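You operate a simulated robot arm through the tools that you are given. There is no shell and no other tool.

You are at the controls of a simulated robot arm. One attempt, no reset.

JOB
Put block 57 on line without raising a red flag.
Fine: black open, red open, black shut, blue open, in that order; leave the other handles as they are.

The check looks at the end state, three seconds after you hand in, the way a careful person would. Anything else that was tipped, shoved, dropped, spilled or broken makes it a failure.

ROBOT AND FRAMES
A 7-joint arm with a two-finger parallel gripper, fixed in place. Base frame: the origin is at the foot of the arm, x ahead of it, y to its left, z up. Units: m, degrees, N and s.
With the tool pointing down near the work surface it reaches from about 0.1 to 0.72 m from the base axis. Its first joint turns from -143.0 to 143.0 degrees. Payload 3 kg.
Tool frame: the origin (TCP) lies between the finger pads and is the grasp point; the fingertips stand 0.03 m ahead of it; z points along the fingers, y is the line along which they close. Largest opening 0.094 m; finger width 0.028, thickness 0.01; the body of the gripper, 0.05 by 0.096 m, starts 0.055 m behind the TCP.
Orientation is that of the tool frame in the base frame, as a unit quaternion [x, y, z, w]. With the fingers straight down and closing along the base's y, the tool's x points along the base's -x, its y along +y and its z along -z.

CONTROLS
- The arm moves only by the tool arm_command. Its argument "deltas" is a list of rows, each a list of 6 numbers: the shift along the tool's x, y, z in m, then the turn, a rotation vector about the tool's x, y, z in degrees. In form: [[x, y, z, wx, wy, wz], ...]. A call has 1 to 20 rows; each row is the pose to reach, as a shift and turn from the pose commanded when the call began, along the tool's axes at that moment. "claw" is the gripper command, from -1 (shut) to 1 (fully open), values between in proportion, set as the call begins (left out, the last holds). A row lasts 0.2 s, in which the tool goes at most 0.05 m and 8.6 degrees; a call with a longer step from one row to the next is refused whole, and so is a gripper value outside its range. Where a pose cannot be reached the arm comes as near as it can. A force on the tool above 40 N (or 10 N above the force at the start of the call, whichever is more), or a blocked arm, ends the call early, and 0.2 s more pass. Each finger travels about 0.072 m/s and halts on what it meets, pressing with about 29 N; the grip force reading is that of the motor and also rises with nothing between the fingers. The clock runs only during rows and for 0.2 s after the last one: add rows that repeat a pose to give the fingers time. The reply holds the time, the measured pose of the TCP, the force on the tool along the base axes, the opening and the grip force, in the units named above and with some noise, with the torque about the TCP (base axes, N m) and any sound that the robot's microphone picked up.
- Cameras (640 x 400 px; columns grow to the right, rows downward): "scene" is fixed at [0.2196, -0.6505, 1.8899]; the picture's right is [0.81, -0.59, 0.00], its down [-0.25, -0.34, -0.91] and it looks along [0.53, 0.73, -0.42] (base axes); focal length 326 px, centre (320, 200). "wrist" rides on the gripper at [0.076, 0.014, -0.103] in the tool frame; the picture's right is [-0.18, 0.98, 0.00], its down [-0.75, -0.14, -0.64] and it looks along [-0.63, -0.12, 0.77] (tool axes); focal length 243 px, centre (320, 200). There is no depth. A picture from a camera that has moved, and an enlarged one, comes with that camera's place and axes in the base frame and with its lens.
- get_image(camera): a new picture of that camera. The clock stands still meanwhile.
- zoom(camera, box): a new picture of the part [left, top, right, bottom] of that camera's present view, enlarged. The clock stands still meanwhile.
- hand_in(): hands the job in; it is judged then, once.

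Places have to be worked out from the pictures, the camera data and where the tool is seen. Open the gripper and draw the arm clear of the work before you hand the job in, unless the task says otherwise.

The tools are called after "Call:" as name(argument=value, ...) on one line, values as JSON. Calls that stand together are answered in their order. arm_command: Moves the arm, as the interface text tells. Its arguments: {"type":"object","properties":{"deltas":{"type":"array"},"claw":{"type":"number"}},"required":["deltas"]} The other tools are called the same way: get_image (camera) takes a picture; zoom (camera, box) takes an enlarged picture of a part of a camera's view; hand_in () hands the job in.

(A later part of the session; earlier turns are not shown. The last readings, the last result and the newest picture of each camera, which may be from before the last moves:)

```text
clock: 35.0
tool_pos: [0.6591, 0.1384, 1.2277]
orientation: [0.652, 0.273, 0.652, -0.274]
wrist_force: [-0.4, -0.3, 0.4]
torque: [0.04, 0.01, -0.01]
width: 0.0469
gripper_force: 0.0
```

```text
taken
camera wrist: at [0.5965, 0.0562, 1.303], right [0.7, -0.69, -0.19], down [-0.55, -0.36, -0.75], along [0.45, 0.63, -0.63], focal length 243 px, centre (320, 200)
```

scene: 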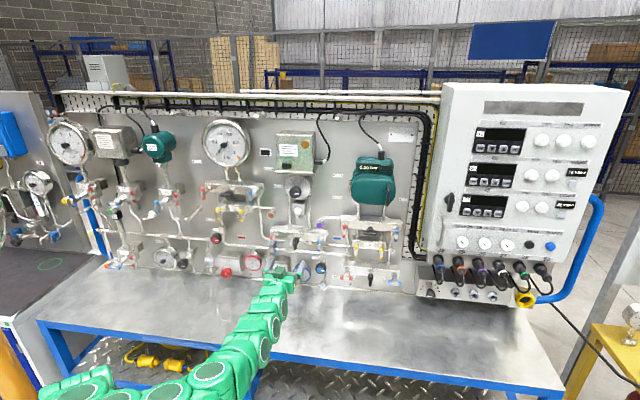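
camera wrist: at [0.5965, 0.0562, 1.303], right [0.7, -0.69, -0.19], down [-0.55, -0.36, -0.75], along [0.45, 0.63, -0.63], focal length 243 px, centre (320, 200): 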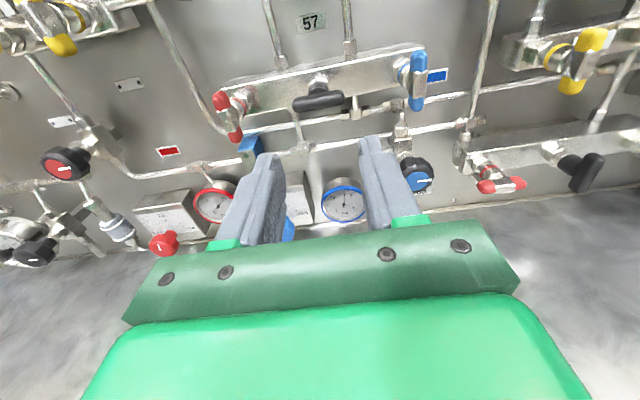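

I shift 0.094 left to line up with the red handle and take a picture to measure it.

Call:
arm_command(deltas=[[0, -0.03, 0, 0, 0, 0], [0.0005, -0.06, 0, 0, 0, 0], [0.001, -0.094, 0, 0, 0, 0], [0.001, -0.094, 0, 0, 0, 0], [0.001, -0.094, 0, 0, 0, 0]], claw=0)

Call:
zoom(camera="wrist", box=[240, 30, 400, 190])

Call:
get_image(camera="wrist")

```text
clock: 36.2
tool_pos: [0.5923, 0.206, 1.2301]
orientation: [0.652, 0.273, 0.653, -0.273]
wrist_force: [-0.8, -0.8, 0.0]
torque: [-0.01, 0.04, 0.03]
width: 0.047
gripper_force: 0.0
```

```text
2.50 times, centred on (320, 110) of wrist
camera zoom: at [0.531, 0.1236, 1.3052], right [0.7, -0.69, -0.18], down [-0.55, -0.36, -0.75], along [0.45, 0.63, -0.63], focal length 606 px, centre (320, 425)
```

zoom: 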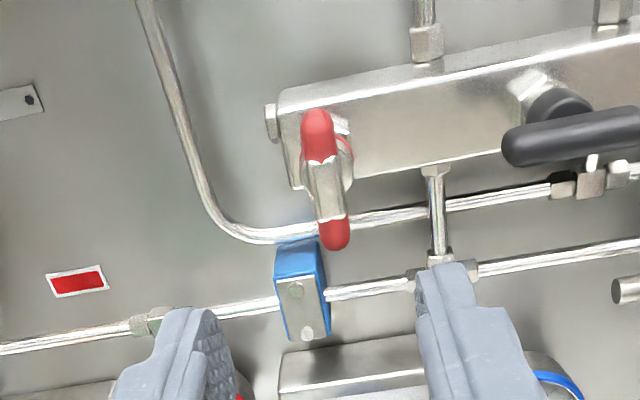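

```text
taken
camera wrist: at [0.531, 0.1236, 1.3052], right [0.7, -0.69, -0.18], down [-0.55, -0.36, -0.75], along [0.45, 0.63, -0.63], focal length 243 px, centre (320, 200)
```

wrist: 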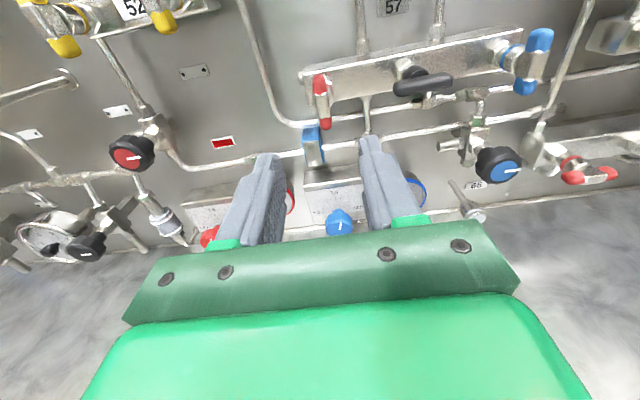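

The red bar is centred about 0.138 ahead and 2–3 mm right. I advance 0.09 and measure again.

Call:
arm_command(deltas=[[0, 0.001, 0.02, 0, 0, 0], [0, 0.002, 0.04, 0, 0, 0], [0, 0.002, 0.06, 0, 0, 0], [0, 0.002, 0.08, 0, 0, 0], [0, 0.002, 0.09, 0, 0, 0], [0, 0.002, 0.09, 0, 0, 0]])

Call:
zoom(camera="wrist", box=[220, 60, 420, 260])

Call:
zoom(camera="scene", box=[256, 200, 316, 260])

```text
clock: 37.6
tool_pos: [0.6537, 0.2691, 1.2281]
orientation: [0.651, 0.273, 0.653, -0.273]
wrist_force: [0.0, 0.0, 1.1]
torque: [-0.01, 0.03, -0.02]
width: 0.047
gripper_force: 0.1
```

```text
2.00 times, centred on (320, 160) of wrist
camera zoom: at [0.593, 0.1862, 1.3037], right [0.7, -0.69, -0.18], down [-0.55, -0.36, -0.75], along [0.45, 0.63, -0.63], focal length 485 px, centre (320, 280)
```

zoom: 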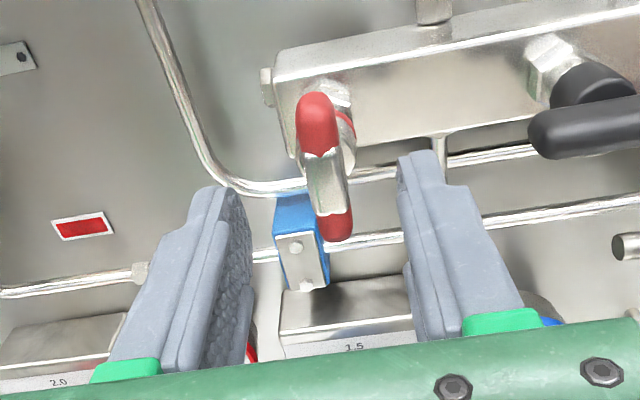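

```text
6.67 times, centred on (286, 230) of scene
camera zoom: at [0.2196, -0.6505, 1.8899], right [0.81, -0.59, 0.0], down [-0.25, -0.34, -0.91], along [0.53, 0.73, -0.42], focal length 2174 px, centre (547, 0)
```

zoom: 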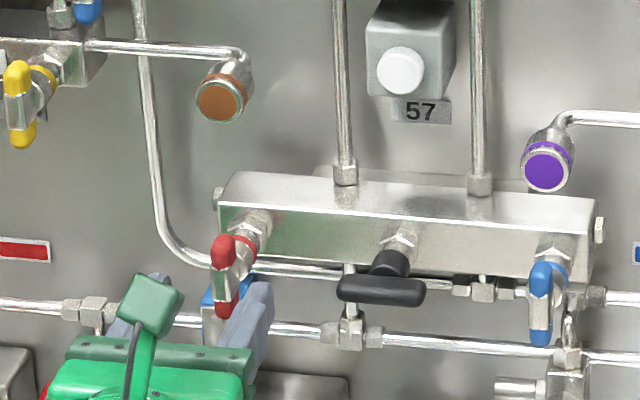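

The red bar is 0.0485 ahead and still about 2 mm right. I advance 0.0225 and close to a loose cage of about 18 mm.

Call:
arm_command(deltas=[[0, 0.002, 0.01, 0, 0, 0], [0.001, 0.002, 0.018, 0, 0, 0], [0.001, 0.002, 0.0225, 0, 0, 0], [0.001, 0.002, 0.0225, 0, 0, 0]])

Call:
arm_command(deltas=[[0, 0, 0, 0, 0, 0], [0, 0, 0, 0, 0, 0], [0, 0, 0, 0, 0, 0], [0, 0, 0, 0, 0, 0]], claw=-0.62)

Call:
zoom(camera="wrist", box=[220, 60, 420, 260])

```text
clock: 38.6
tool_pos: [0.6714, 0.2837, 1.2303]
orientation: [0.652, 0.273, 0.652, -0.273]
wrist_force: [0.2, -0.5, 0.3]
torque: [-0.01, 0.0, -0.01]
width: 0.0471
gripper_force: 0.0
```

```text
clock: 39.6
tool_pos: [0.6717, 0.2831, 1.2316]
orientation: [0.652, 0.273, 0.653, -0.273]
wrist_force: [5.2, -6.4, -0.1]
torque: [-0.04, 0.06, -0.24]
width: 0.0219
gripper_force: 3.9
```

```text
2.00 times, centred on (320, 160) of wrist
camera zoom: at [0.6103, 0.201, 1.306], right [0.7, -0.69, -0.18], down [-0.55, -0.36, -0.75], along [0.45, 0.63, -0.63], focal length 485 px, centre (320, 280)
```

zoom: 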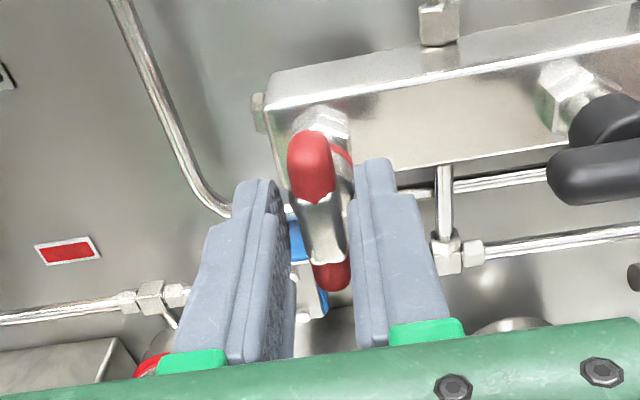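

Something pushes the right finger at width 0.022, most likely the ring behind the bar, since the bar itself is centred. I back off 5 mm, nudge right 1.5 mm and re-close the cage.

Call:
arm_command(deltas=[[0, 0, 0, 0, 0, 0], [0, 0.001, -0.003, 0, 0, 0], [-0.001, 0.0015, -0.005, 0, 0, 0], [-0.001, 0.0015, -0.005, 0, 0, 0]], claw=-0.2)

Call:
arm_command(deltas=[[0, 0, 0, 0, 0, 0], [0, 0, 0, 0, 0, 0], [0, 0, 0, 0, 0, 0], [0, 0, 0, 0, 0, 0]], claw=-0.63)

Call:
zoom(camera="wrist", box=[220, 60, 420, 260])

```text
clock: 40.6
tool_pos: [0.67, 0.2799, 1.2284]
orientation: [0.651, 0.274, 0.653, -0.274]
wrist_force: [-0.2, 0.2, -0.8]
torque: [0.02, -0.04, 0.04]
width: 0.0377
gripper_force: 0.1
```

```text
clock: 41.6
tool_pos: [0.6691, 0.2794, 1.2292]
orientation: [0.652, 0.272, 0.653, -0.273]
wrist_force: [-0.1, 0.1, -0.4]
torque: [-0.01, 0.03, -0.02]
width: 0.0171
gripper_force: 0.0
```

```text
2.00 times, centred on (320, 160) of wrist
camera zoom: at [0.6078, 0.1974, 1.3049], right [0.7, -0.69, -0.18], down [-0.55, -0.36, -0.75], along [0.45, 0.63, -0.63], focal length 485 px, centre (320, 280)
```

zoom: 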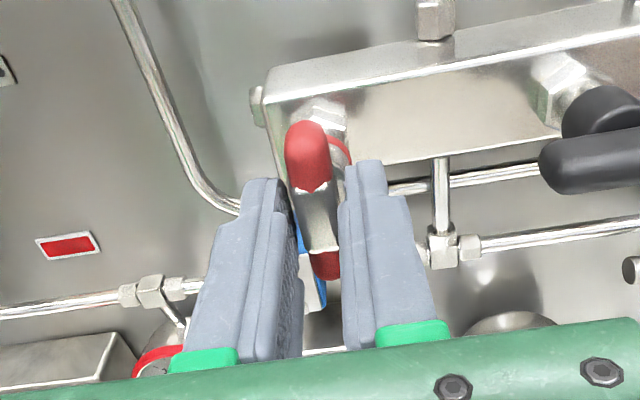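

The cage is around the red bar at 17 mm with no contact force. I turn counter-clockwise 45° and check the dome and the forces.

Call:
arm_command(deltas=[[0, 0, 0, 0, 0, -6], [0, 0, 0, 0, 0, -12], [0, 0, 0, 0, 0, -18], [0, 0, 0, 0, 0, -24], [0, 0, 0, 0, 0, -24]])

Call:
zoom(camera="wrist", box=[220, 60, 420, 260])

Call:
zoom(camera="scene", box=[256, 180, 336, 260])

```text
clock: 42.8
tool_pos: [0.6696, 0.2795, 1.2285]
orientation: [0.581, 0.404, 0.695, -0.132]
wrist_force: [-2.6, 5.8, -0.9]
torque: [0.09, 0.02, 0.1]
width: 0.0208
gripper_force: 3.1
```

```text
2.00 times, centred on (320, 160) of wrist
camera zoom: at [0.5852, 0.2195, 1.3039], right [0.69, -0.68, 0.23], down [-0.32, -0.58, -0.75], along [0.64, 0.44, -0.62], focal length 485 px, centre (320, 280)
```

zoom: 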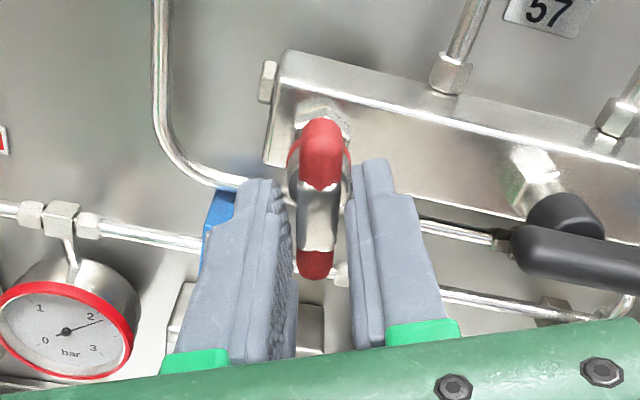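

```text
5.00 times, centred on (296, 220) of scene
camera zoom: at [0.2196, -0.6505, 1.8899], right [0.81, -0.59, 0.0], down [-0.25, -0.34, -0.91], along [0.53, 0.73, -0.42], focal length 1631 px, centre (440, 100)
```

zoom: 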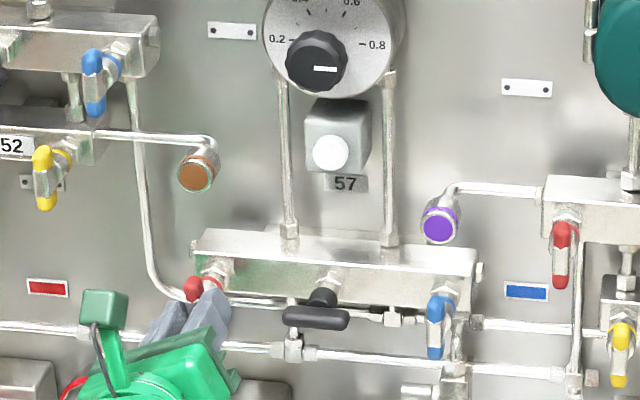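

Red follows without resistance, with the lag of the cage, and the dome is white. I continue 40° more.

Call:
arm_command(deltas=[[0, 0, 0, 0, 0, -6], [0, 0, 0, 0, 0, -12], [0, 0, 0, 0, 0, -18], [0, 0, 0, 0, 0, -24], [0, 0, 0, 0, 0, -30], [0, 0, 0, 0, 0, -36], [0, 0, 0, 0, 0, -40], [0, 0, 0, 0, 0, -40]])

Call:
zoom(camera="wrist", box=[220, 60, 420, 260])

Call:
zoom(camera="scene", box=[256, 180, 336, 260])

```text
clock: 44.6
tool_pos: [0.6715, 0.2786, 1.2306]
orientation: [0.407, 0.578, 0.698, 0.114]
wrist_force: [-1.7, 2.0, -6.6]
torque: [0.04, 0.11, 0.11]
width: 0.021
gripper_force: 2.9
```

```text
2.00 times, centred on (320, 160) of wrist
camera zoom: at [0.5544, 0.2498, 1.2748], right [0.42, -0.42, 0.8], down [-0.01, -0.89, -0.46], along [0.91, 0.18, -0.38], focal length 485 px, centre (320, 280)
```

zoom: 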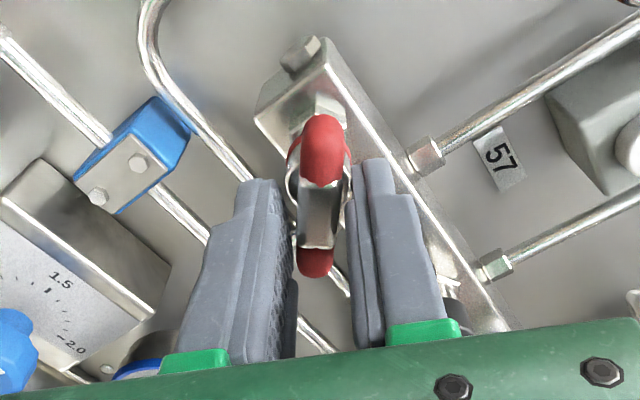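

```text
5.00 times, centred on (296, 220) of scene
camera zoom: at [0.2196, -0.6505, 1.8899], right [0.81, -0.59, 0.0], down [-0.25, -0.34, -0.91], along [0.53, 0.73, -0.42], focal length 1631 px, centre (440, 100)
```

zoom: 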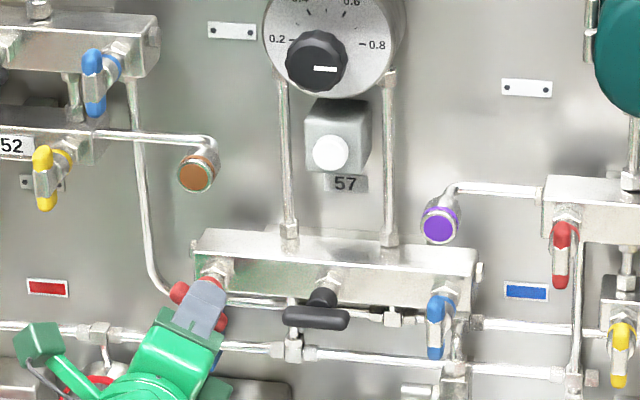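

Red is turning and the dome is still white. I go on to about 104° of gripper roll to reach the stop.

Call:
arm_command(deltas=[[0, 0, 0, 0, 0, -6], [0, 0, 0, 0, 0, -12], [0, 0, 0, 0, 0, -18], [0, 0, 0, 0, 0, -24], [0, 0, 0, 0, 0, -30], [0, 0, 0, 0, 0, -35], [0, 0, 0, 0, 0, -40], [0, 0, 0, 0, 0, -40]])

Call:
zoom(camera="wrist", box=[220, 60, 420, 260])

Call:
zoom(camera="scene", box=[256, 180, 336, 260])

```text
clock: 46.4
tool_pos: [0.6688, 0.2796, 1.2288]
orientation: [0.186, 0.681, 0.617, 0.347]
wrist_force: [-1.0, -1.2, 6.2]
torque: [0.16, 0.01, 0.04]
width: 0.0212
gripper_force: 3.1
```

```text
2.00 times, centred on (320, 160) of wrist
camera zoom: at [0.543, 0.2606, 1.2239], right [-0.04, 0.04, 1.0], down [0.09, -0.99, 0.05], along [0.99, 0.1, 0.04], focal length 485 px, centre (320, 280)
```

zoom: 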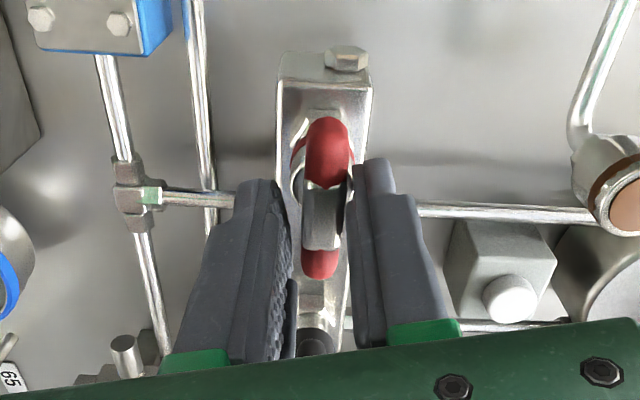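

```text
5.00 times, centred on (296, 220) of scene
camera zoom: at [0.2196, -0.6505, 1.8899], right [0.81, -0.59, 0.0], down [-0.25, -0.34, -0.91], along [0.53, 0.73, -0.42], focal length 1631 px, centre (440, 100)
```

zoom: 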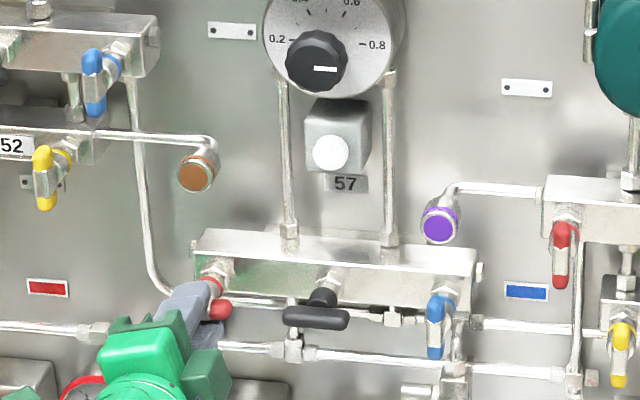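

The grip force hasn't risen yet, so the stop may not be reached. I go a few degrees further.

Call:
arm_command(deltas=[[0, 0, 0, 0, 0, -3], [0, 0, 0, 0, 0, -6], [0, 0, 0, 0, 0, -6]])

Call:
zoom(camera="wrist", box=[220, 60, 420, 260])

```text
clock: 47.2
tool_pos: [0.6689, 0.2786, 1.23]
orientation: [0.15, 0.69, 0.599, 0.377]
wrist_force: [2.4, -3.3, 13.1]
torque: [0.31, 0.05, -0.11]
width: 0.0235
gripper_force: 5.0
```

```text
2.00 times, centred on (320, 160) of wrist
camera zoom: at [0.5439, 0.2594, 1.2164], right [-0.12, 0.11, 0.99], down [0.09, -0.99, 0.12], along [0.99, 0.1, 0.11], focal length 485 px, centre (320, 280)
```

zoom: 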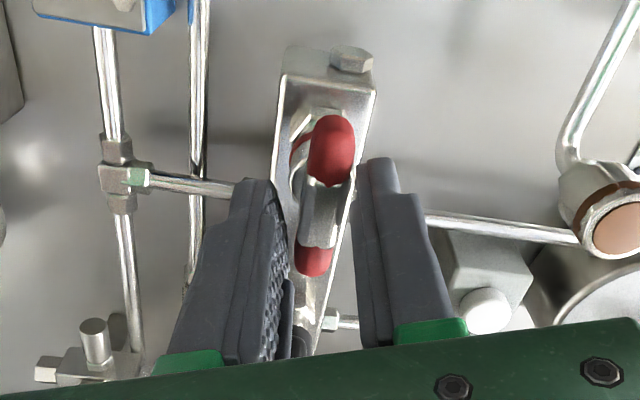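

The grip force rose to 5 N and the bar now lags, aligned with the block: that is the stop. I open, back off and inspect.

Call:
arm_command(deltas=[[0, 0, 0, 0, 0, 0], [0, 0, 0, 0, 0, 0], [0, 0, -0.02, 0, 0, 0], [0, 0, -0.04, 0, 0, 0], [0, 0, -0.06, 0, 0, 0], [0, 0, -0.08, 0, 0, 0], [0, 0, -0.105, 0, 0, 0], [0, 0, -0.105, 0, 0, 0]], claw=0)

Call:
zoom(camera="wrist", box=[220, 0, 420, 200])

Call:
zoom(camera="scene", box=[256, 180, 336, 260])

```text
clock: 49.0
tool_pos: [0.5975, 0.2038, 1.2283]
orientation: [0.151, 0.691, 0.599, 0.377]
wrist_force: [-0.2, 0.3, -0.2]
torque: [-0.02, 0.01, 0.01]
width: 0.047
gripper_force: 0.0
```

```text
2.00 times, centred on (320, 100) of wrist
camera zoom: at [0.4713, 0.1851, 1.2159], right [-0.12, 0.11, 0.99], down [0.09, -0.99, 0.12], along [0.99, 0.1, 0.11], focal length 485 px, centre (320, 400)
```

zoom: 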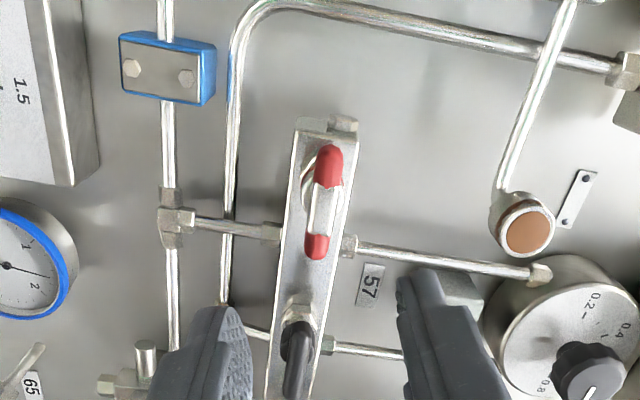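

```text
5.00 times, centred on (296, 220) of scene
camera zoom: at [0.2196, -0.6505, 1.8899], right [0.81, -0.59, 0.0], down [-0.25, -0.34, -0.91], along [0.53, 0.73, -0.42], focal length 1631 px, centre (440, 100)
```

zoom: 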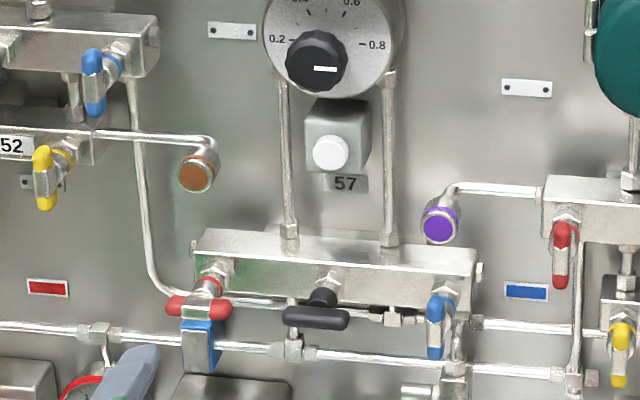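

Red is fully open, black is still open and the dome is white. Next is black shut (clockwise): I roll to fingers-vertical, then shift 0.089 right in front of black.

Call:
arm_command(deltas=[[0, 0, 0, 0, 0, 7], [0, 0, 0, 0, 0, 14], [0, 0, 0, 0, 0, 20], [0, 0, 0, 0, 0, 20]])

Call:
arm_command(deltas=[[-0.03, 0, 0, 0, 0, 0], [-0.06, 0, 0, 0, 0, 0], [-0.089, -0.0005, 0, 0, 0, 0], [-0.089, -0.0005, 0, 0, 0, 0], [-0.089, -0.0005, 0, 0, 0, 0]])

Call:
zoom(camera="wrist", box=[220, 30, 420, 230])

```text
clock: 50.0
tool_pos: [0.5971, 0.2037, 1.2286]
orientation: [0.268, 0.654, 0.654, 0.269]
wrist_force: [0.4, 0.9, -0.3]
torque: [-0.01, 0.03, -0.02]
width: 0.047
gripper_force: 0.0
```

```text
clock: 51.2
tool_pos: [0.6609, 0.1409, 1.2297]
orientation: [0.268, 0.654, 0.654, 0.269]
wrist_force: [0.5, 0.0, 0.1]
torque: [0.01, 0.0, 0.01]
width: 0.0471
gripper_force: 0.1
```

```text
2.00 times, centred on (320, 130) of wrist
camera zoom: at [0.5351, 0.1223, 1.2432], right [0.13, -0.13, 0.98], down [0.09, -0.99, -0.14], along [0.99, 0.1, -0.12], focal length 485 px, centre (320, 340)
```

zoom: 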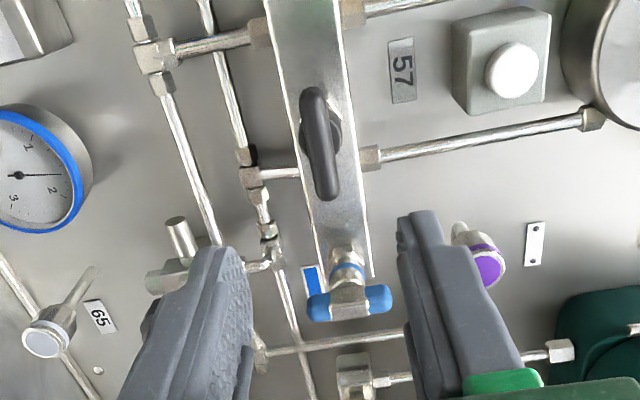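

The black bar is on the tool axis, about 0.135 ahead. I advance 0.109 with the fingers open above and below it.

Call:
arm_command(deltas=[[0, 0, 0.025, 0, 0, 0], [0, 0, 0.05, 0, 0, 0], [0.001, 0, 0.075, 0, 0, 0], [0.001, 0, 0.095, 0, 0, 0], [0.001, 0, 0.105, 0, 0, 0], [0.001, 0, 0.109, 0, 0, 0], [0.001, 0, 0.109, 0, 0, 0]])

Call:
zoom(camera="wrist", box=[220, 60, 420, 260])

Call:
zoom(camera="scene", box=[256, 180, 336, 260])

```text
clock: 52.8
tool_pos: [0.736, 0.22, 1.2291]
orientation: [0.267, 0.654, 0.655, 0.267]
wrist_force: [-0.7, -0.3, 0.6]
torque: [0.03, 0.01, -0.01]
width: 0.0471
gripper_force: 0.1
```

```text
2.00 times, centred on (320, 160) of wrist
camera zoom: at [0.6103, 0.201, 1.243], right [0.13, -0.13, 0.98], down [0.09, -0.99, -0.14], along [0.99, 0.1, -0.12], focal length 485 px, centre (320, 280)
```

zoom: 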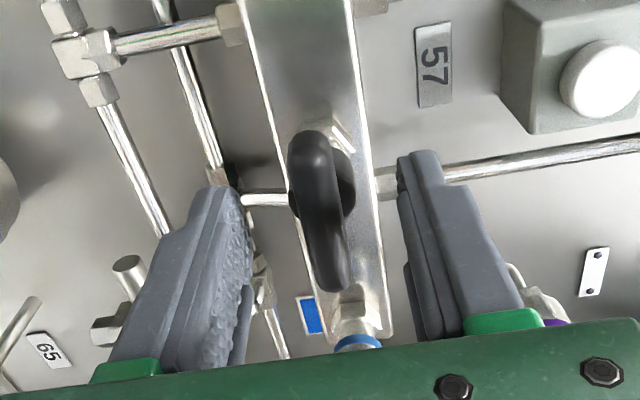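

```text
5.00 times, centred on (296, 220) of scene
camera zoom: at [0.2196, -0.6505, 1.8899], right [0.81, -0.59, 0.0], down [-0.25, -0.34, -0.91], along [0.53, 0.73, -0.42], focal length 1631 px, centre (440, 100)
```

zoom: 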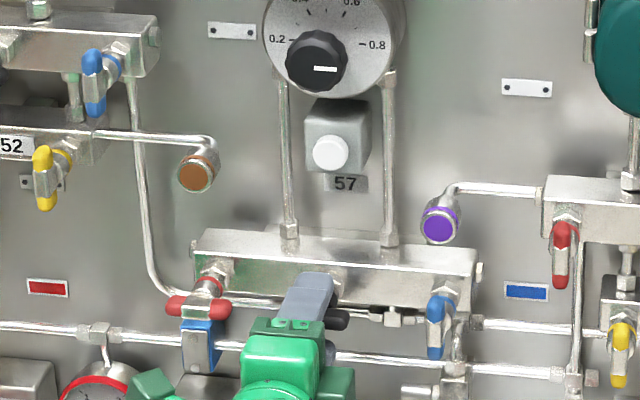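

It is well placed. I close to the 16 mm cage, about 1 mm further out.

Call:
arm_command(deltas=[[0, 0, -0.001, 0, 0, 0], [0, 0, -0.001, 0, 0, 0], [0, 0, -0.001, 0, 0, 0], [0, 0, -0.001, 0, 0, 0]], claw=-0.66)

Call:
zoom(camera="wrist", box=[220, 60, 420, 260])

```text
clock: 53.8
tool_pos: [0.7339, 0.2192, 1.2301]
orientation: [0.269, 0.654, 0.654, 0.268]
wrist_force: [-10.5, -10.4, -3.3]
torque: [-0.02, 0.03, -0.04]
width: 0.0141
gripper_force: 0.0
```

```text
2.00 times, centred on (320, 160) of wrist
camera zoom: at [0.6091, 0.2, 1.2428], right [0.13, -0.13, 0.98], down [0.09, -0.99, -0.14], along [0.99, 0.1, -0.12], focal length 485 px, centre (320, 280)
```

zoom: 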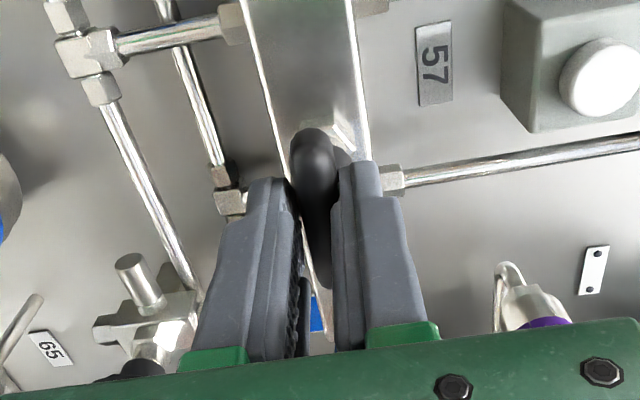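

There is about 15 N pushing outward, so the tips touch the hub face. I back off 2 mm.

Call:
arm_command(deltas=[[0, 0, -0.001, 0, 0, 0], [0, 0, -0.002, 0, 0, 0], [0, 0, -0.002, 0, 0, 0]])

```text
clock: 54.6
tool_pos: [0.733, 0.2178, 1.2284]
orientation: [0.268, 0.654, 0.655, 0.268]
wrist_force: [-0.5, -0.1, 0.2]
torque: [-0.02, -0.02, 0.0]
width: 0.0159
gripper_force: 0.2
```

The cage is free of load now. I turn black clockwise 45° and check.

Call:
arm_command(deltas=[[0, 0, 0, 0, 0, 6], [0, 0, 0, 0, 0, 12], [0, 0, 0, 0, 0, 18], [0, 0, 0, 0, 0, 24], [0, 0, 0, 0, 0, 30], [0, 0, 0, 0, 0, 36], [0, 0, 0, 0, 0, 42], [0, 0, 0, 0, 0, 45], [0, 0, 0, 0, 0, 45]])

Call:
zoom(camera="wrist", box=[220, 60, 420, 260])

Call:
zoom(camera="scene", box=[256, 180, 336, 260])

```text
clock: 56.6
tool_pos: [0.7342, 0.2171, 1.2285]
orientation: [0.497, 0.502, 0.708, -0.003]
wrist_force: [0.0, -1.7, 4.9]
torque: [0.03, -0.15, -0.06]
width: 0.0186
gripper_force: 2.3
```

```text
2.00 times, centred on (320, 160) of wrist
camera zoom: at [0.6307, 0.1757, 1.2919], right [0.59, -0.58, 0.56], down [-0.14, -0.76, -0.63], along [0.8, 0.29, -0.53], focal length 485 px, centre (320, 280)
```

zoom: 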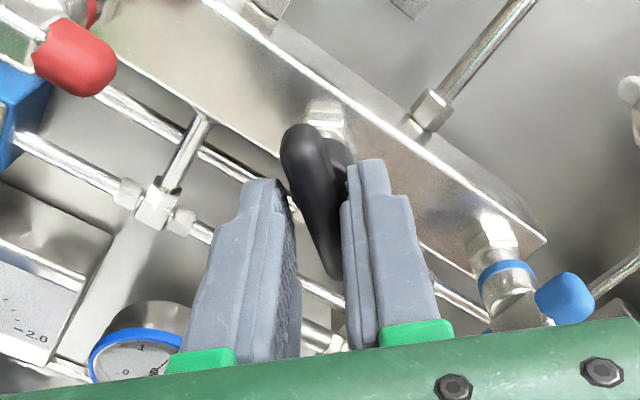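

```text
5.00 times, centred on (296, 220) of scene
camera zoom: at [0.2196, -0.6505, 1.8899], right [0.81, -0.59, 0.0], down [-0.25, -0.34, -0.91], along [0.53, 0.73, -0.42], focal length 1631 px, centre (440, 100)
```

zoom: 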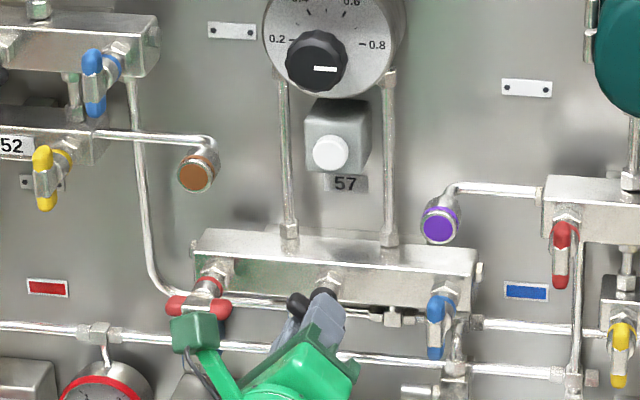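

Black is closing smoothly and the dome is white. I continue 45°.

Call:
arm_command(deltas=[[0, 0, 0, 0, 0, 6], [0, 0, 0, 0, 0, 12], [0, 0, 0, 0, 0, 18], [0, 0, 0, 0, 0, 24], [0, 0, 0, 0, 0, 30], [0, 0, 0, 0, 0, 36], [0, 0, 0, 0, 0, 42], [0, 0, 0, 0, 0, 48], [0, 0, 0, 0, 0, 53], [0, 0, 0, 0, 0, 53]])

Call:
arm_command(deltas=[[0, 0, 0, 0, 0, 3], [0, 0, 0, 0, 0, 6], [0, 0, 0, 0, 0, 6]])

Call:
zoom(camera="wrist", box=[220, 60, 420, 260])

Call:
zoom(camera="scene", box=[256, 180, 336, 260])

```text
clock: 58.8
tool_pos: [0.7338, 0.2181, 1.2284]
orientation: [0.669, 0.228, 0.631, -0.319]
wrist_force: [4.9, -2.0, -1.6]
torque: [-0.03, -0.06, -0.12]
width: 0.0185
gripper_force: 2.7
```

```text
clock: 59.6
tool_pos: [0.7329, 0.2163, 1.2282]
orientation: [0.68, 0.191, 0.615, -0.351]
wrist_force: [6.1, -5.6, 3.9]
torque: [-0.03, -0.19, -0.27]
width: 0.0202
gripper_force: 3.3
```

```text
2.00 times, centred on (320, 160) of wrist
camera zoom: at [0.6841, 0.1218, 1.2984], right [0.65, -0.64, -0.42], down [-0.68, -0.23, -0.7], along [0.35, 0.73, -0.58], focal length 485 px, centre (320, 280)
```

zoom: 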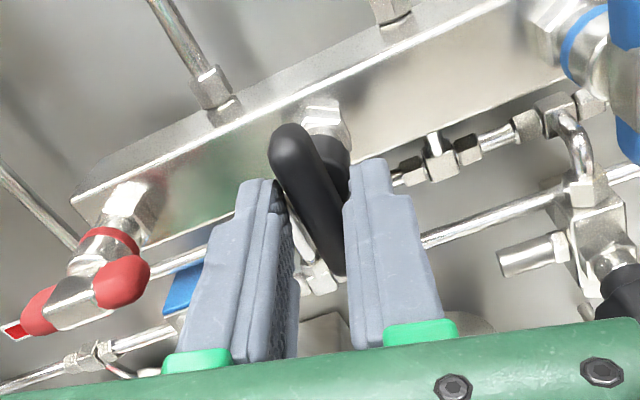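

```text
5.00 times, centred on (296, 220) of scene
camera zoom: at [0.2196, -0.6505, 1.8899], right [0.81, -0.59, 0.0], down [-0.25, -0.34, -0.91], along [0.53, 0.73, -0.42], focal length 1631 px, centre (440, 100)
```

zoom: 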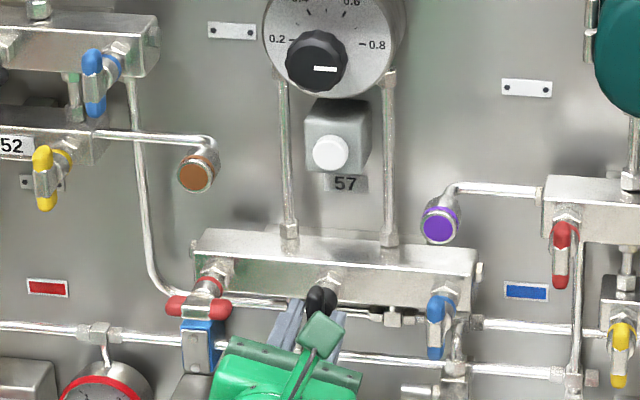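

Roll past 180 works, and the grip force is just starting to rise. I go 4° further to confirm the stop.

Call:
arm_command(deltas=[[0, 0, 0, 0, 0, 2], [0, 0, 0, 0, 0, 4], [0, 0, 0, 0, 0, 4]])

Call:
zoom(camera="wrist", box=[220, 60, 420, 260])

```text
clock: 60.4
tool_pos: [0.7338, 0.2159, 1.229]
orientation: [0.687, 0.167, 0.602, -0.372]
wrist_force: [7.6, -10.3, 5.0]
torque: [-0.04, -0.25, -0.41]
width: 0.0224
gripper_force: 5.7
```

```text
2.00 times, centred on (320, 160) of wrist
camera zoom: at [0.6876, 0.1184, 1.2961], right [0.63, -0.62, -0.48], down [-0.71, -0.2, -0.67], along [0.32, 0.76, -0.56], focal length 485 px, centre (320, 280)
```

zoom: 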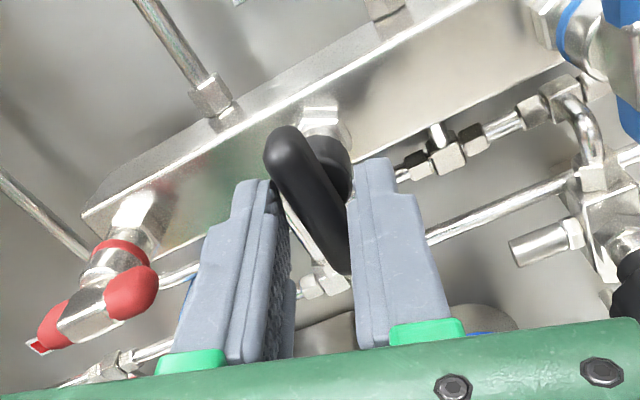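

The force rose to 5.7 N and the bar stays vertical: that is the shut stop. I open, roll back to 180 while backing out, and look.

Call:
arm_command(deltas=[[0, 0, 0, 0, 0, -4], [0, 0, 0, 0, 0, -8], [0, 0, -0.02, 0, 0, -8], [0, 0, -0.04, 0, 0, -8], [0, 0, -0.065, 0, 0, -8], [0, 0, -0.085, 0, 0, -8], [0, 0, -0.105, 0, 0, -18], [0, 0, -0.105, 0, 0, -18]], claw=0)

Call:
zoom(camera="wrist", box=[220, 0, 440, 200])

Call:
zoom(camera="scene", box=[256, 180, 336, 260])

```text
refused: row 7 steps farther than a row can; nothing moved
```

```text
2.00 times, centred on (330, 100) of wrist
camera zoom: at [0.6876, 0.1184, 1.2961], right [0.63, -0.62, -0.48], down [-0.71, -0.2, -0.67], along [0.32, 0.76, -0.56], focal length 485 px, centre (300, 400)
```

zoom: 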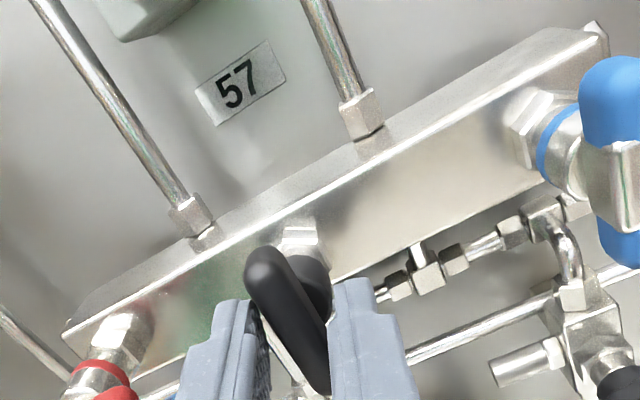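

```text
5.00 times, centred on (296, 220) of scene
camera zoom: at [0.2196, -0.6505, 1.8899], right [0.81, -0.59, 0.0], down [-0.25, -0.34, -0.91], along [0.53, 0.73, -0.42], focal length 1631 px, centre (440, 100)
```

zoom: 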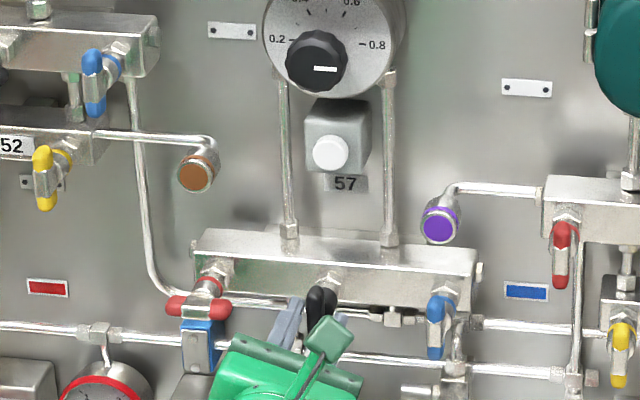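

The call was refused because one turning step was too big. I resend it with an in-place opening, a straight retreat, then a slower roll back.

Call:
arm_command(deltas=[[0, 0, 0, 0, 0, 0], [0, 0, 0, 0, 0, 0], [0, 0, -0.02, 0, 0, 0], [0, 0, -0.04, 0, 0, 0], [0, 0, -0.065, 0, 0, 0], [0, 0, -0.085, 0, 0, -6], [0, 0, -0.105, 0, 0, -12], [0, 0, -0.105, 0, 0, -18], [0, 0, -0.105, 0, 0, -18]], claw=0)

Call:
zoom(camera="wrist", box=[220, 0, 440, 200])

Call:
zoom(camera="scene", box=[256, 180, 336, 260])

```text
clock: 62.4
tool_pos: [0.6607, 0.1413, 1.2278]
orientation: [0.652, 0.273, 0.653, -0.272]
wrist_force: [-0.3, -0.1, -0.1]
torque: [0.02, 0.02, -0.03]
width: 0.0468
gripper_force: 0.0
```

```text
2.00 times, centred on (330, 100) of wrist
camera zoom: at [0.599, 0.0587, 1.3036], right [0.7, -0.69, -0.18], down [-0.55, -0.36, -0.75], along [0.45, 0.63, -0.63], focal length 485 px, centre (300, 400)
```

zoom: 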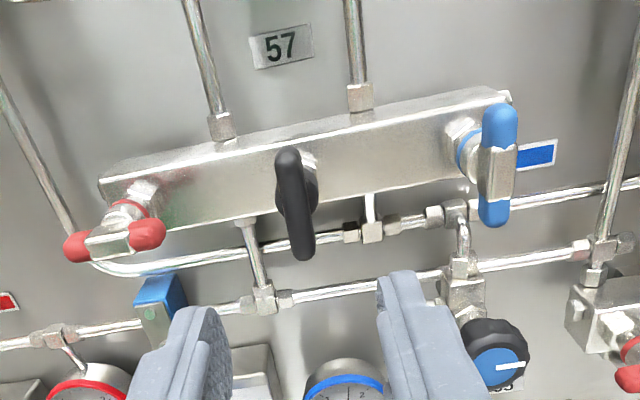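

```text
5.00 times, centred on (296, 220) of scene
camera zoom: at [0.2196, -0.6505, 1.8899], right [0.81, -0.59, 0.0], down [-0.25, -0.34, -0.91], along [0.53, 0.73, -0.42], focal length 1631 px, centre (440, 100)
```

zoom: 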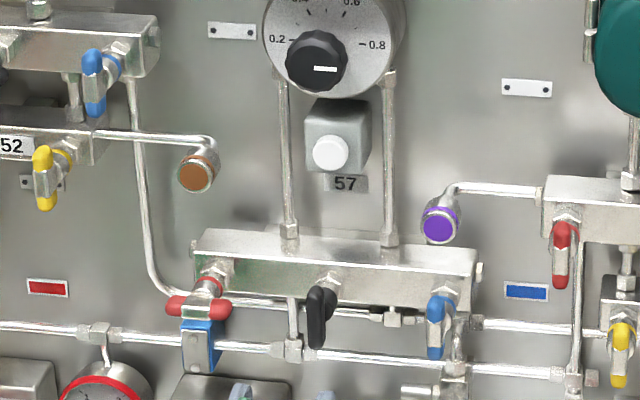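

Black is shut again, red is open and the dome is white. Now I shift 0.092 right in front of blue.

Call:
arm_command(deltas=[[0, 0.03, 0, 0, 0, 0], [0, 0.06, 0, 0, 0, 0], [0.001, 0.092, 0, 0, 0, 0], [0.001, 0.092, 0, 0, 0, 0], [0.001, 0.092, 0, 0, 0, 0]])

Call:
zoom(camera="wrist", box=[240, 30, 400, 190])

Call:
get_image(camera="wrist")

```text
clock: 63.6
tool_pos: [0.7224, 0.0802, 1.2302]
orientation: [0.652, 0.273, 0.652, -0.273]
wrist_force: [0.0, 0.4, 0.9]
torque: [0.0, -0.02, 0.04]
width: 0.0471
gripper_force: 0.0
```

```text
2.50 times, centred on (320, 110) of wrist
camera zoom: at [0.6613, -0.0029, 1.3063], right [0.7, -0.69, -0.18], down [-0.55, -0.36, -0.75], along [0.45, 0.63, -0.63], focal length 606 px, centre (320, 425)
```

zoom: 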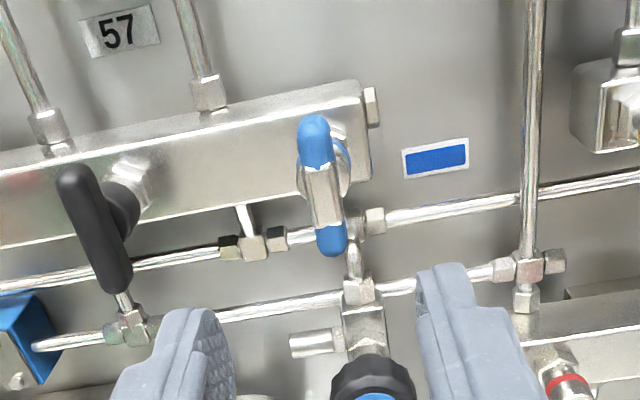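

```text
taken
camera wrist: at [0.6613, -0.0029, 1.3063], right [0.7, -0.69, -0.18], down [-0.55, -0.36, -0.75], along [0.45, 0.63, -0.63], focal length 243 px, centre (320, 200)
```

wrist: 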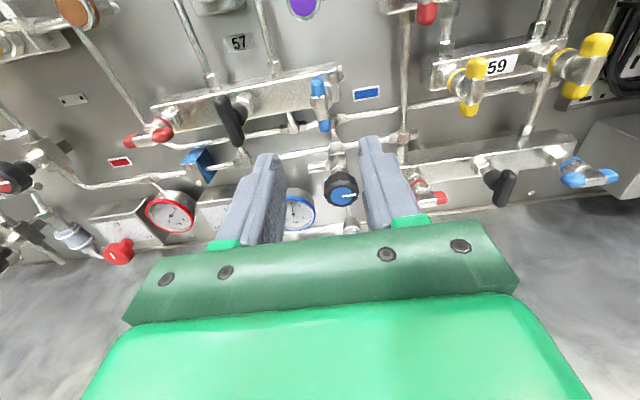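

Blue is about 0.132 ahead and centred. I advance 0.085 and measure again.

Call:
arm_command(deltas=[[0, 0.001, 0.02, 0, 0, 0], [0, 0.001, 0.04, 0, 0, 0], [0, 0.001, 0.06, 0, 0, 0], [0, 0.001, 0.075, 0, 0, 0], [0, 0.001, 0.085, 0, 0, 0], [0, 0.001, 0.085, 0, 0, 0]])

Call:
zoom(camera="wrist", box=[220, 60, 420, 260])

Call:
zoom(camera="scene", box=[276, 200, 356, 280])

```text
clock: 65.0
tool_pos: [0.7834, 0.1377, 1.2316]
orientation: [0.652, 0.273, 0.653, -0.273]
wrist_force: [0.4, 0.1, 0.4]
torque: [-0.01, 0.02, -0.02]
width: 0.047
gripper_force: 0.0
```

```text
2.00 times, centred on (320, 160) of wrist
camera zoom: at [0.7218, 0.0554, 1.3076], right [0.7, -0.69, -0.18], down [-0.55, -0.36, -0.75], along [0.45, 0.63, -0.63], focal length 485 px, centre (320, 280)
```

zoom: 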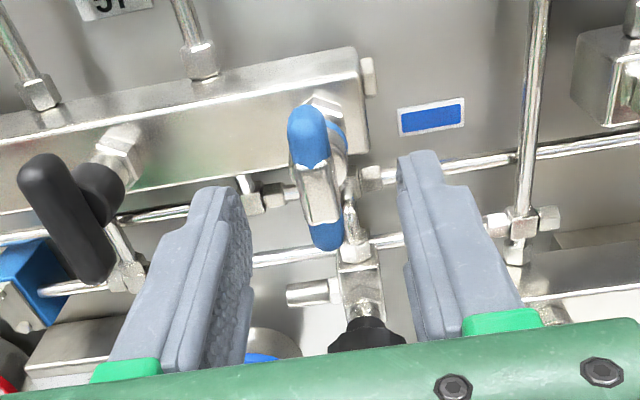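

```text
5.00 times, centred on (316, 240) of scene
camera zoom: at [0.2196, -0.6505, 1.8899], right [0.81, -0.59, 0.0], down [-0.25, -0.34, -0.91], along [0.53, 0.73, -0.42], focal length 1631 px, centre (340, 0)
```

zoom: 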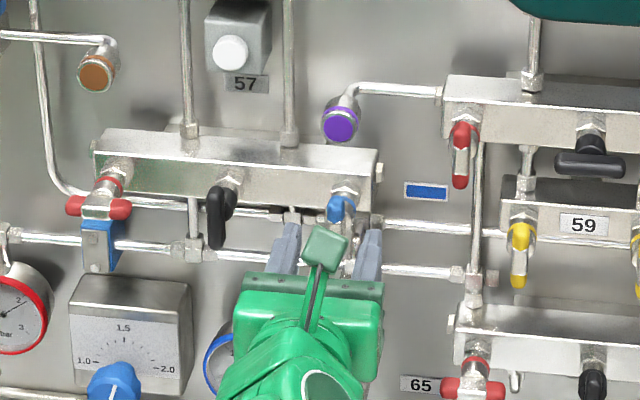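

Blue is 0.043 ahead and centred. I advance 0.015 and close to a 17 mm cage.

Call:
arm_command(deltas=[[0, 0, 0.008, 0, 0, 0], [0, 0, 0.015, 0, 0, 0], [0, 0, 0.015, 0, 0, 0]])

Call:
arm_command(deltas=[[0, 0, 0, 0, 0, 0], [0, 0, 0, 0, 0, 0], [0, 0, 0, 0, 0, 0], [0, 0, 0, 0, 0, 0]], claw=-0.63)

Call:
zoom(camera="wrist", box=[220, 60, 420, 260])

```text
clock: 65.8
tool_pos: [0.7939, 0.1476, 1.2292]
orientation: [0.652, 0.273, 0.652, -0.273]
wrist_force: [0.4, -0.3, -0.2]
torque: [0.03, 0.02, -0.02]
width: 0.0472
gripper_force: 0.1
```

```text
clock: 66.8
tool_pos: [0.7949, 0.149, 1.2293]
orientation: [0.652, 0.274, 0.653, -0.274]
wrist_force: [0.2, 0.3, -0.2]
torque: [-0.04, 0.0, 0.02]
width: 0.0175
gripper_force: 0.1
```

```text
2.00 times, centred on (320, 160) of wrist
camera zoom: at [0.7327, 0.0651, 1.3061], right [0.7, -0.69, -0.18], down [-0.55, -0.36, -0.75], along [0.45, 0.63, -0.63], focal length 485 px, centre (320, 280)
```

zoom: 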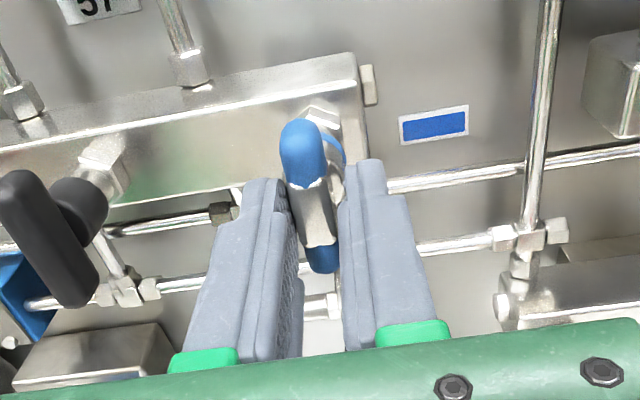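

The bar sits about 3–4 mm shallower in the fingers than red did. I ease in 3.5 mm and 1.5 mm left.

Call:
arm_command(deltas=[[0, -0.0007, 0.0017, 0, 0, 0], [0, -0.0015, 0.0035, 0, 0, 0], [0, -0.0015, 0.0035, 0, 0, 0]])

Call:
zoom(camera="wrist", box=[220, 60, 420, 260])

```text
clock: 67.6
tool_pos: [0.7967, 0.1519, 1.2299]
orientation: [0.652, 0.274, 0.652, -0.274]
wrist_force: [0.3, 0.1, 0.4]
torque: [0.01, 0.0, 0.0]
width: 0.0174
gripper_force: 0.1
```

```text
2.00 times, centred on (320, 160) of wrist
camera zoom: at [0.7352, 0.0696, 1.306], right [0.7, -0.69, -0.18], down [-0.55, -0.36, -0.75], along [0.45, 0.63, -0.63], focal length 485 px, centre (320, 280)
```

zoom: 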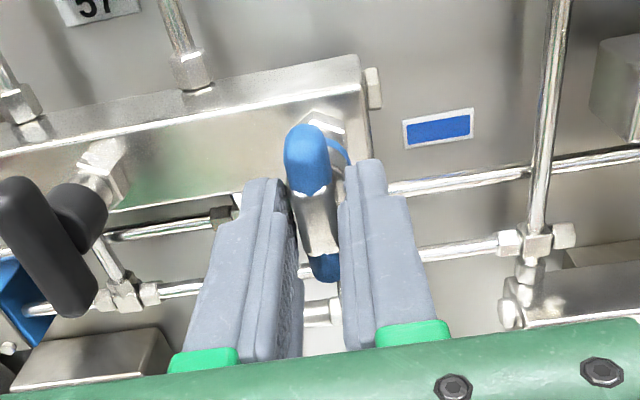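

It matches the red set-up now, with no contact force. I turn blue counter-clockwise 30° and check the reach and the dome.

Call:
arm_command(deltas=[[0, 0, 0, 0, 0, -6], [0, 0, 0, 0, 0, -12], [0, 0, 0, 0, 0, -18], [0, 0, 0, 0, 0, -24], [0, 0, 0, 0, 0, -30], [0, 0, 0, 0, 0, -30]])

Call:
zoom(camera="wrist", box=[220, 60, 420, 260])

Call:
zoom(camera="scene", box=[276, 190, 356, 270])

```text
clock: 69.0
tool_pos: [0.7969, 0.1523, 1.2286]
orientation: [0.558, 0.434, 0.701, -0.095]
wrist_force: [-2.3, 2.6, -2.4]
torque: [0.0, 0.05, 0.05]
width: 0.0201
gripper_force: 2.6
```

```text
2.00 times, centred on (320, 160) of wrist
camera zoom: at [0.707, 0.0981, 1.3017], right [0.67, -0.66, 0.33], down [-0.27, -0.64, -0.72], along [0.69, 0.4, -0.6], focal length 485 px, centre (320, 280)
```

zoom: 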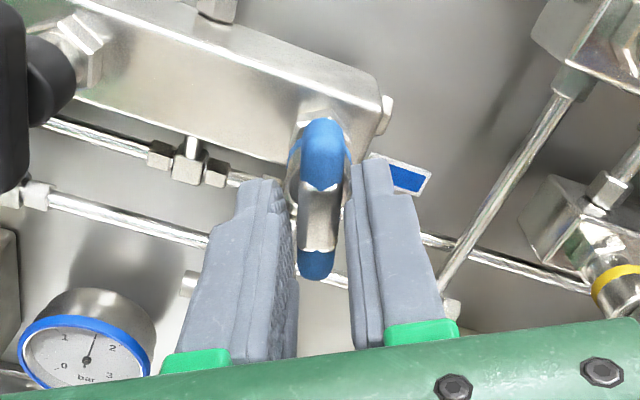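

```text
5.00 times, centred on (316, 230) of scene
camera zoom: at [0.2196, -0.6505, 1.8899], right [0.81, -0.59, 0.0], down [-0.25, -0.34, -0.91], along [0.53, 0.73, -0.42], focal length 1631 px, centre (340, 50)
```

zoom: 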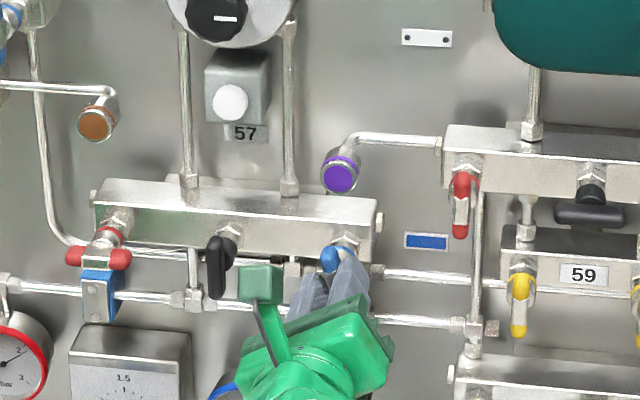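

Blue is turning freely, everything else is unchanged and the dome is white. I continue 50°.

Call:
arm_command(deltas=[[0, 0, 0, 0, 0, -6], [0, 0, 0, 0, 0, -12], [0, 0, 0, 0, 0, -18], [0, 0, 0, 0, 0, -24], [0, 0, 0, 0, 0, -30], [0, 0, 0, 0, 0, -36], [0, 0, 0, 0, 0, -42], [0, 0, 0, 0, 0, -50], [0, 0, 0, 0, 0, -50]])

Call:
zoom(camera="wrist", box=[220, 60, 420, 260])

Call:
zoom(camera="scene", box=[276, 190, 356, 270])

```text
clock: 71.0
tool_pos: [0.797, 0.1528, 1.2299]
orientation: [0.324, 0.628, 0.675, 0.211]
wrist_force: [2.5, -0.6, 0.8]
torque: [0.08, -0.02, -0.07]
width: 0.0179
gripper_force: 0.7
```

```text
2.00 times, centred on (320, 160) of wrist
camera zoom: at [0.6741, 0.1304, 1.2561], right [0.25, -0.25, 0.94], down [0.06, -0.96, -0.27], along [0.97, 0.12, -0.22], focal length 485 px, centre (320, 280)
```

zoom: 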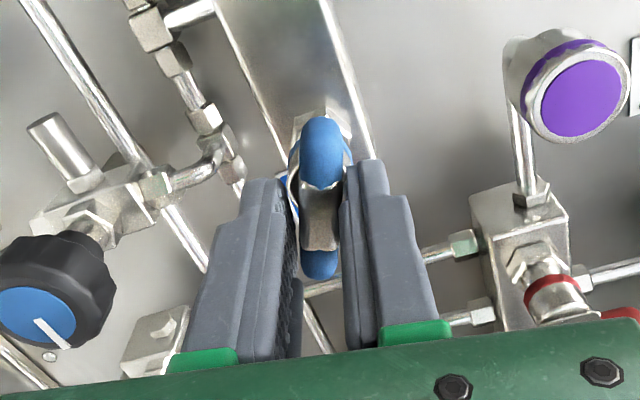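

```text
5.00 times, centred on (316, 230) of scene
camera zoom: at [0.2196, -0.6505, 1.8899], right [0.81, -0.59, 0.0], down [-0.25, -0.34, -0.91], along [0.53, 0.73, -0.42], focal length 1631 px, centre (340, 50)
```

zoom: 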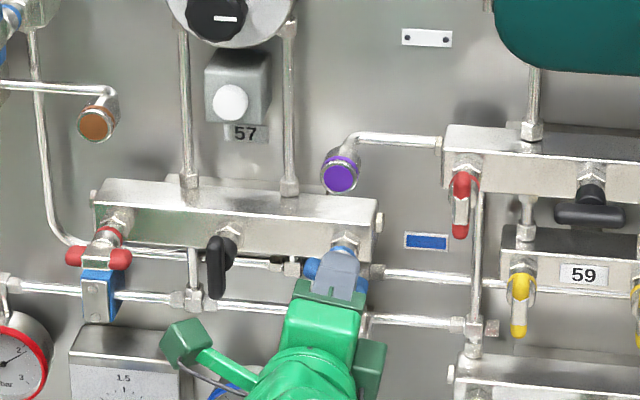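

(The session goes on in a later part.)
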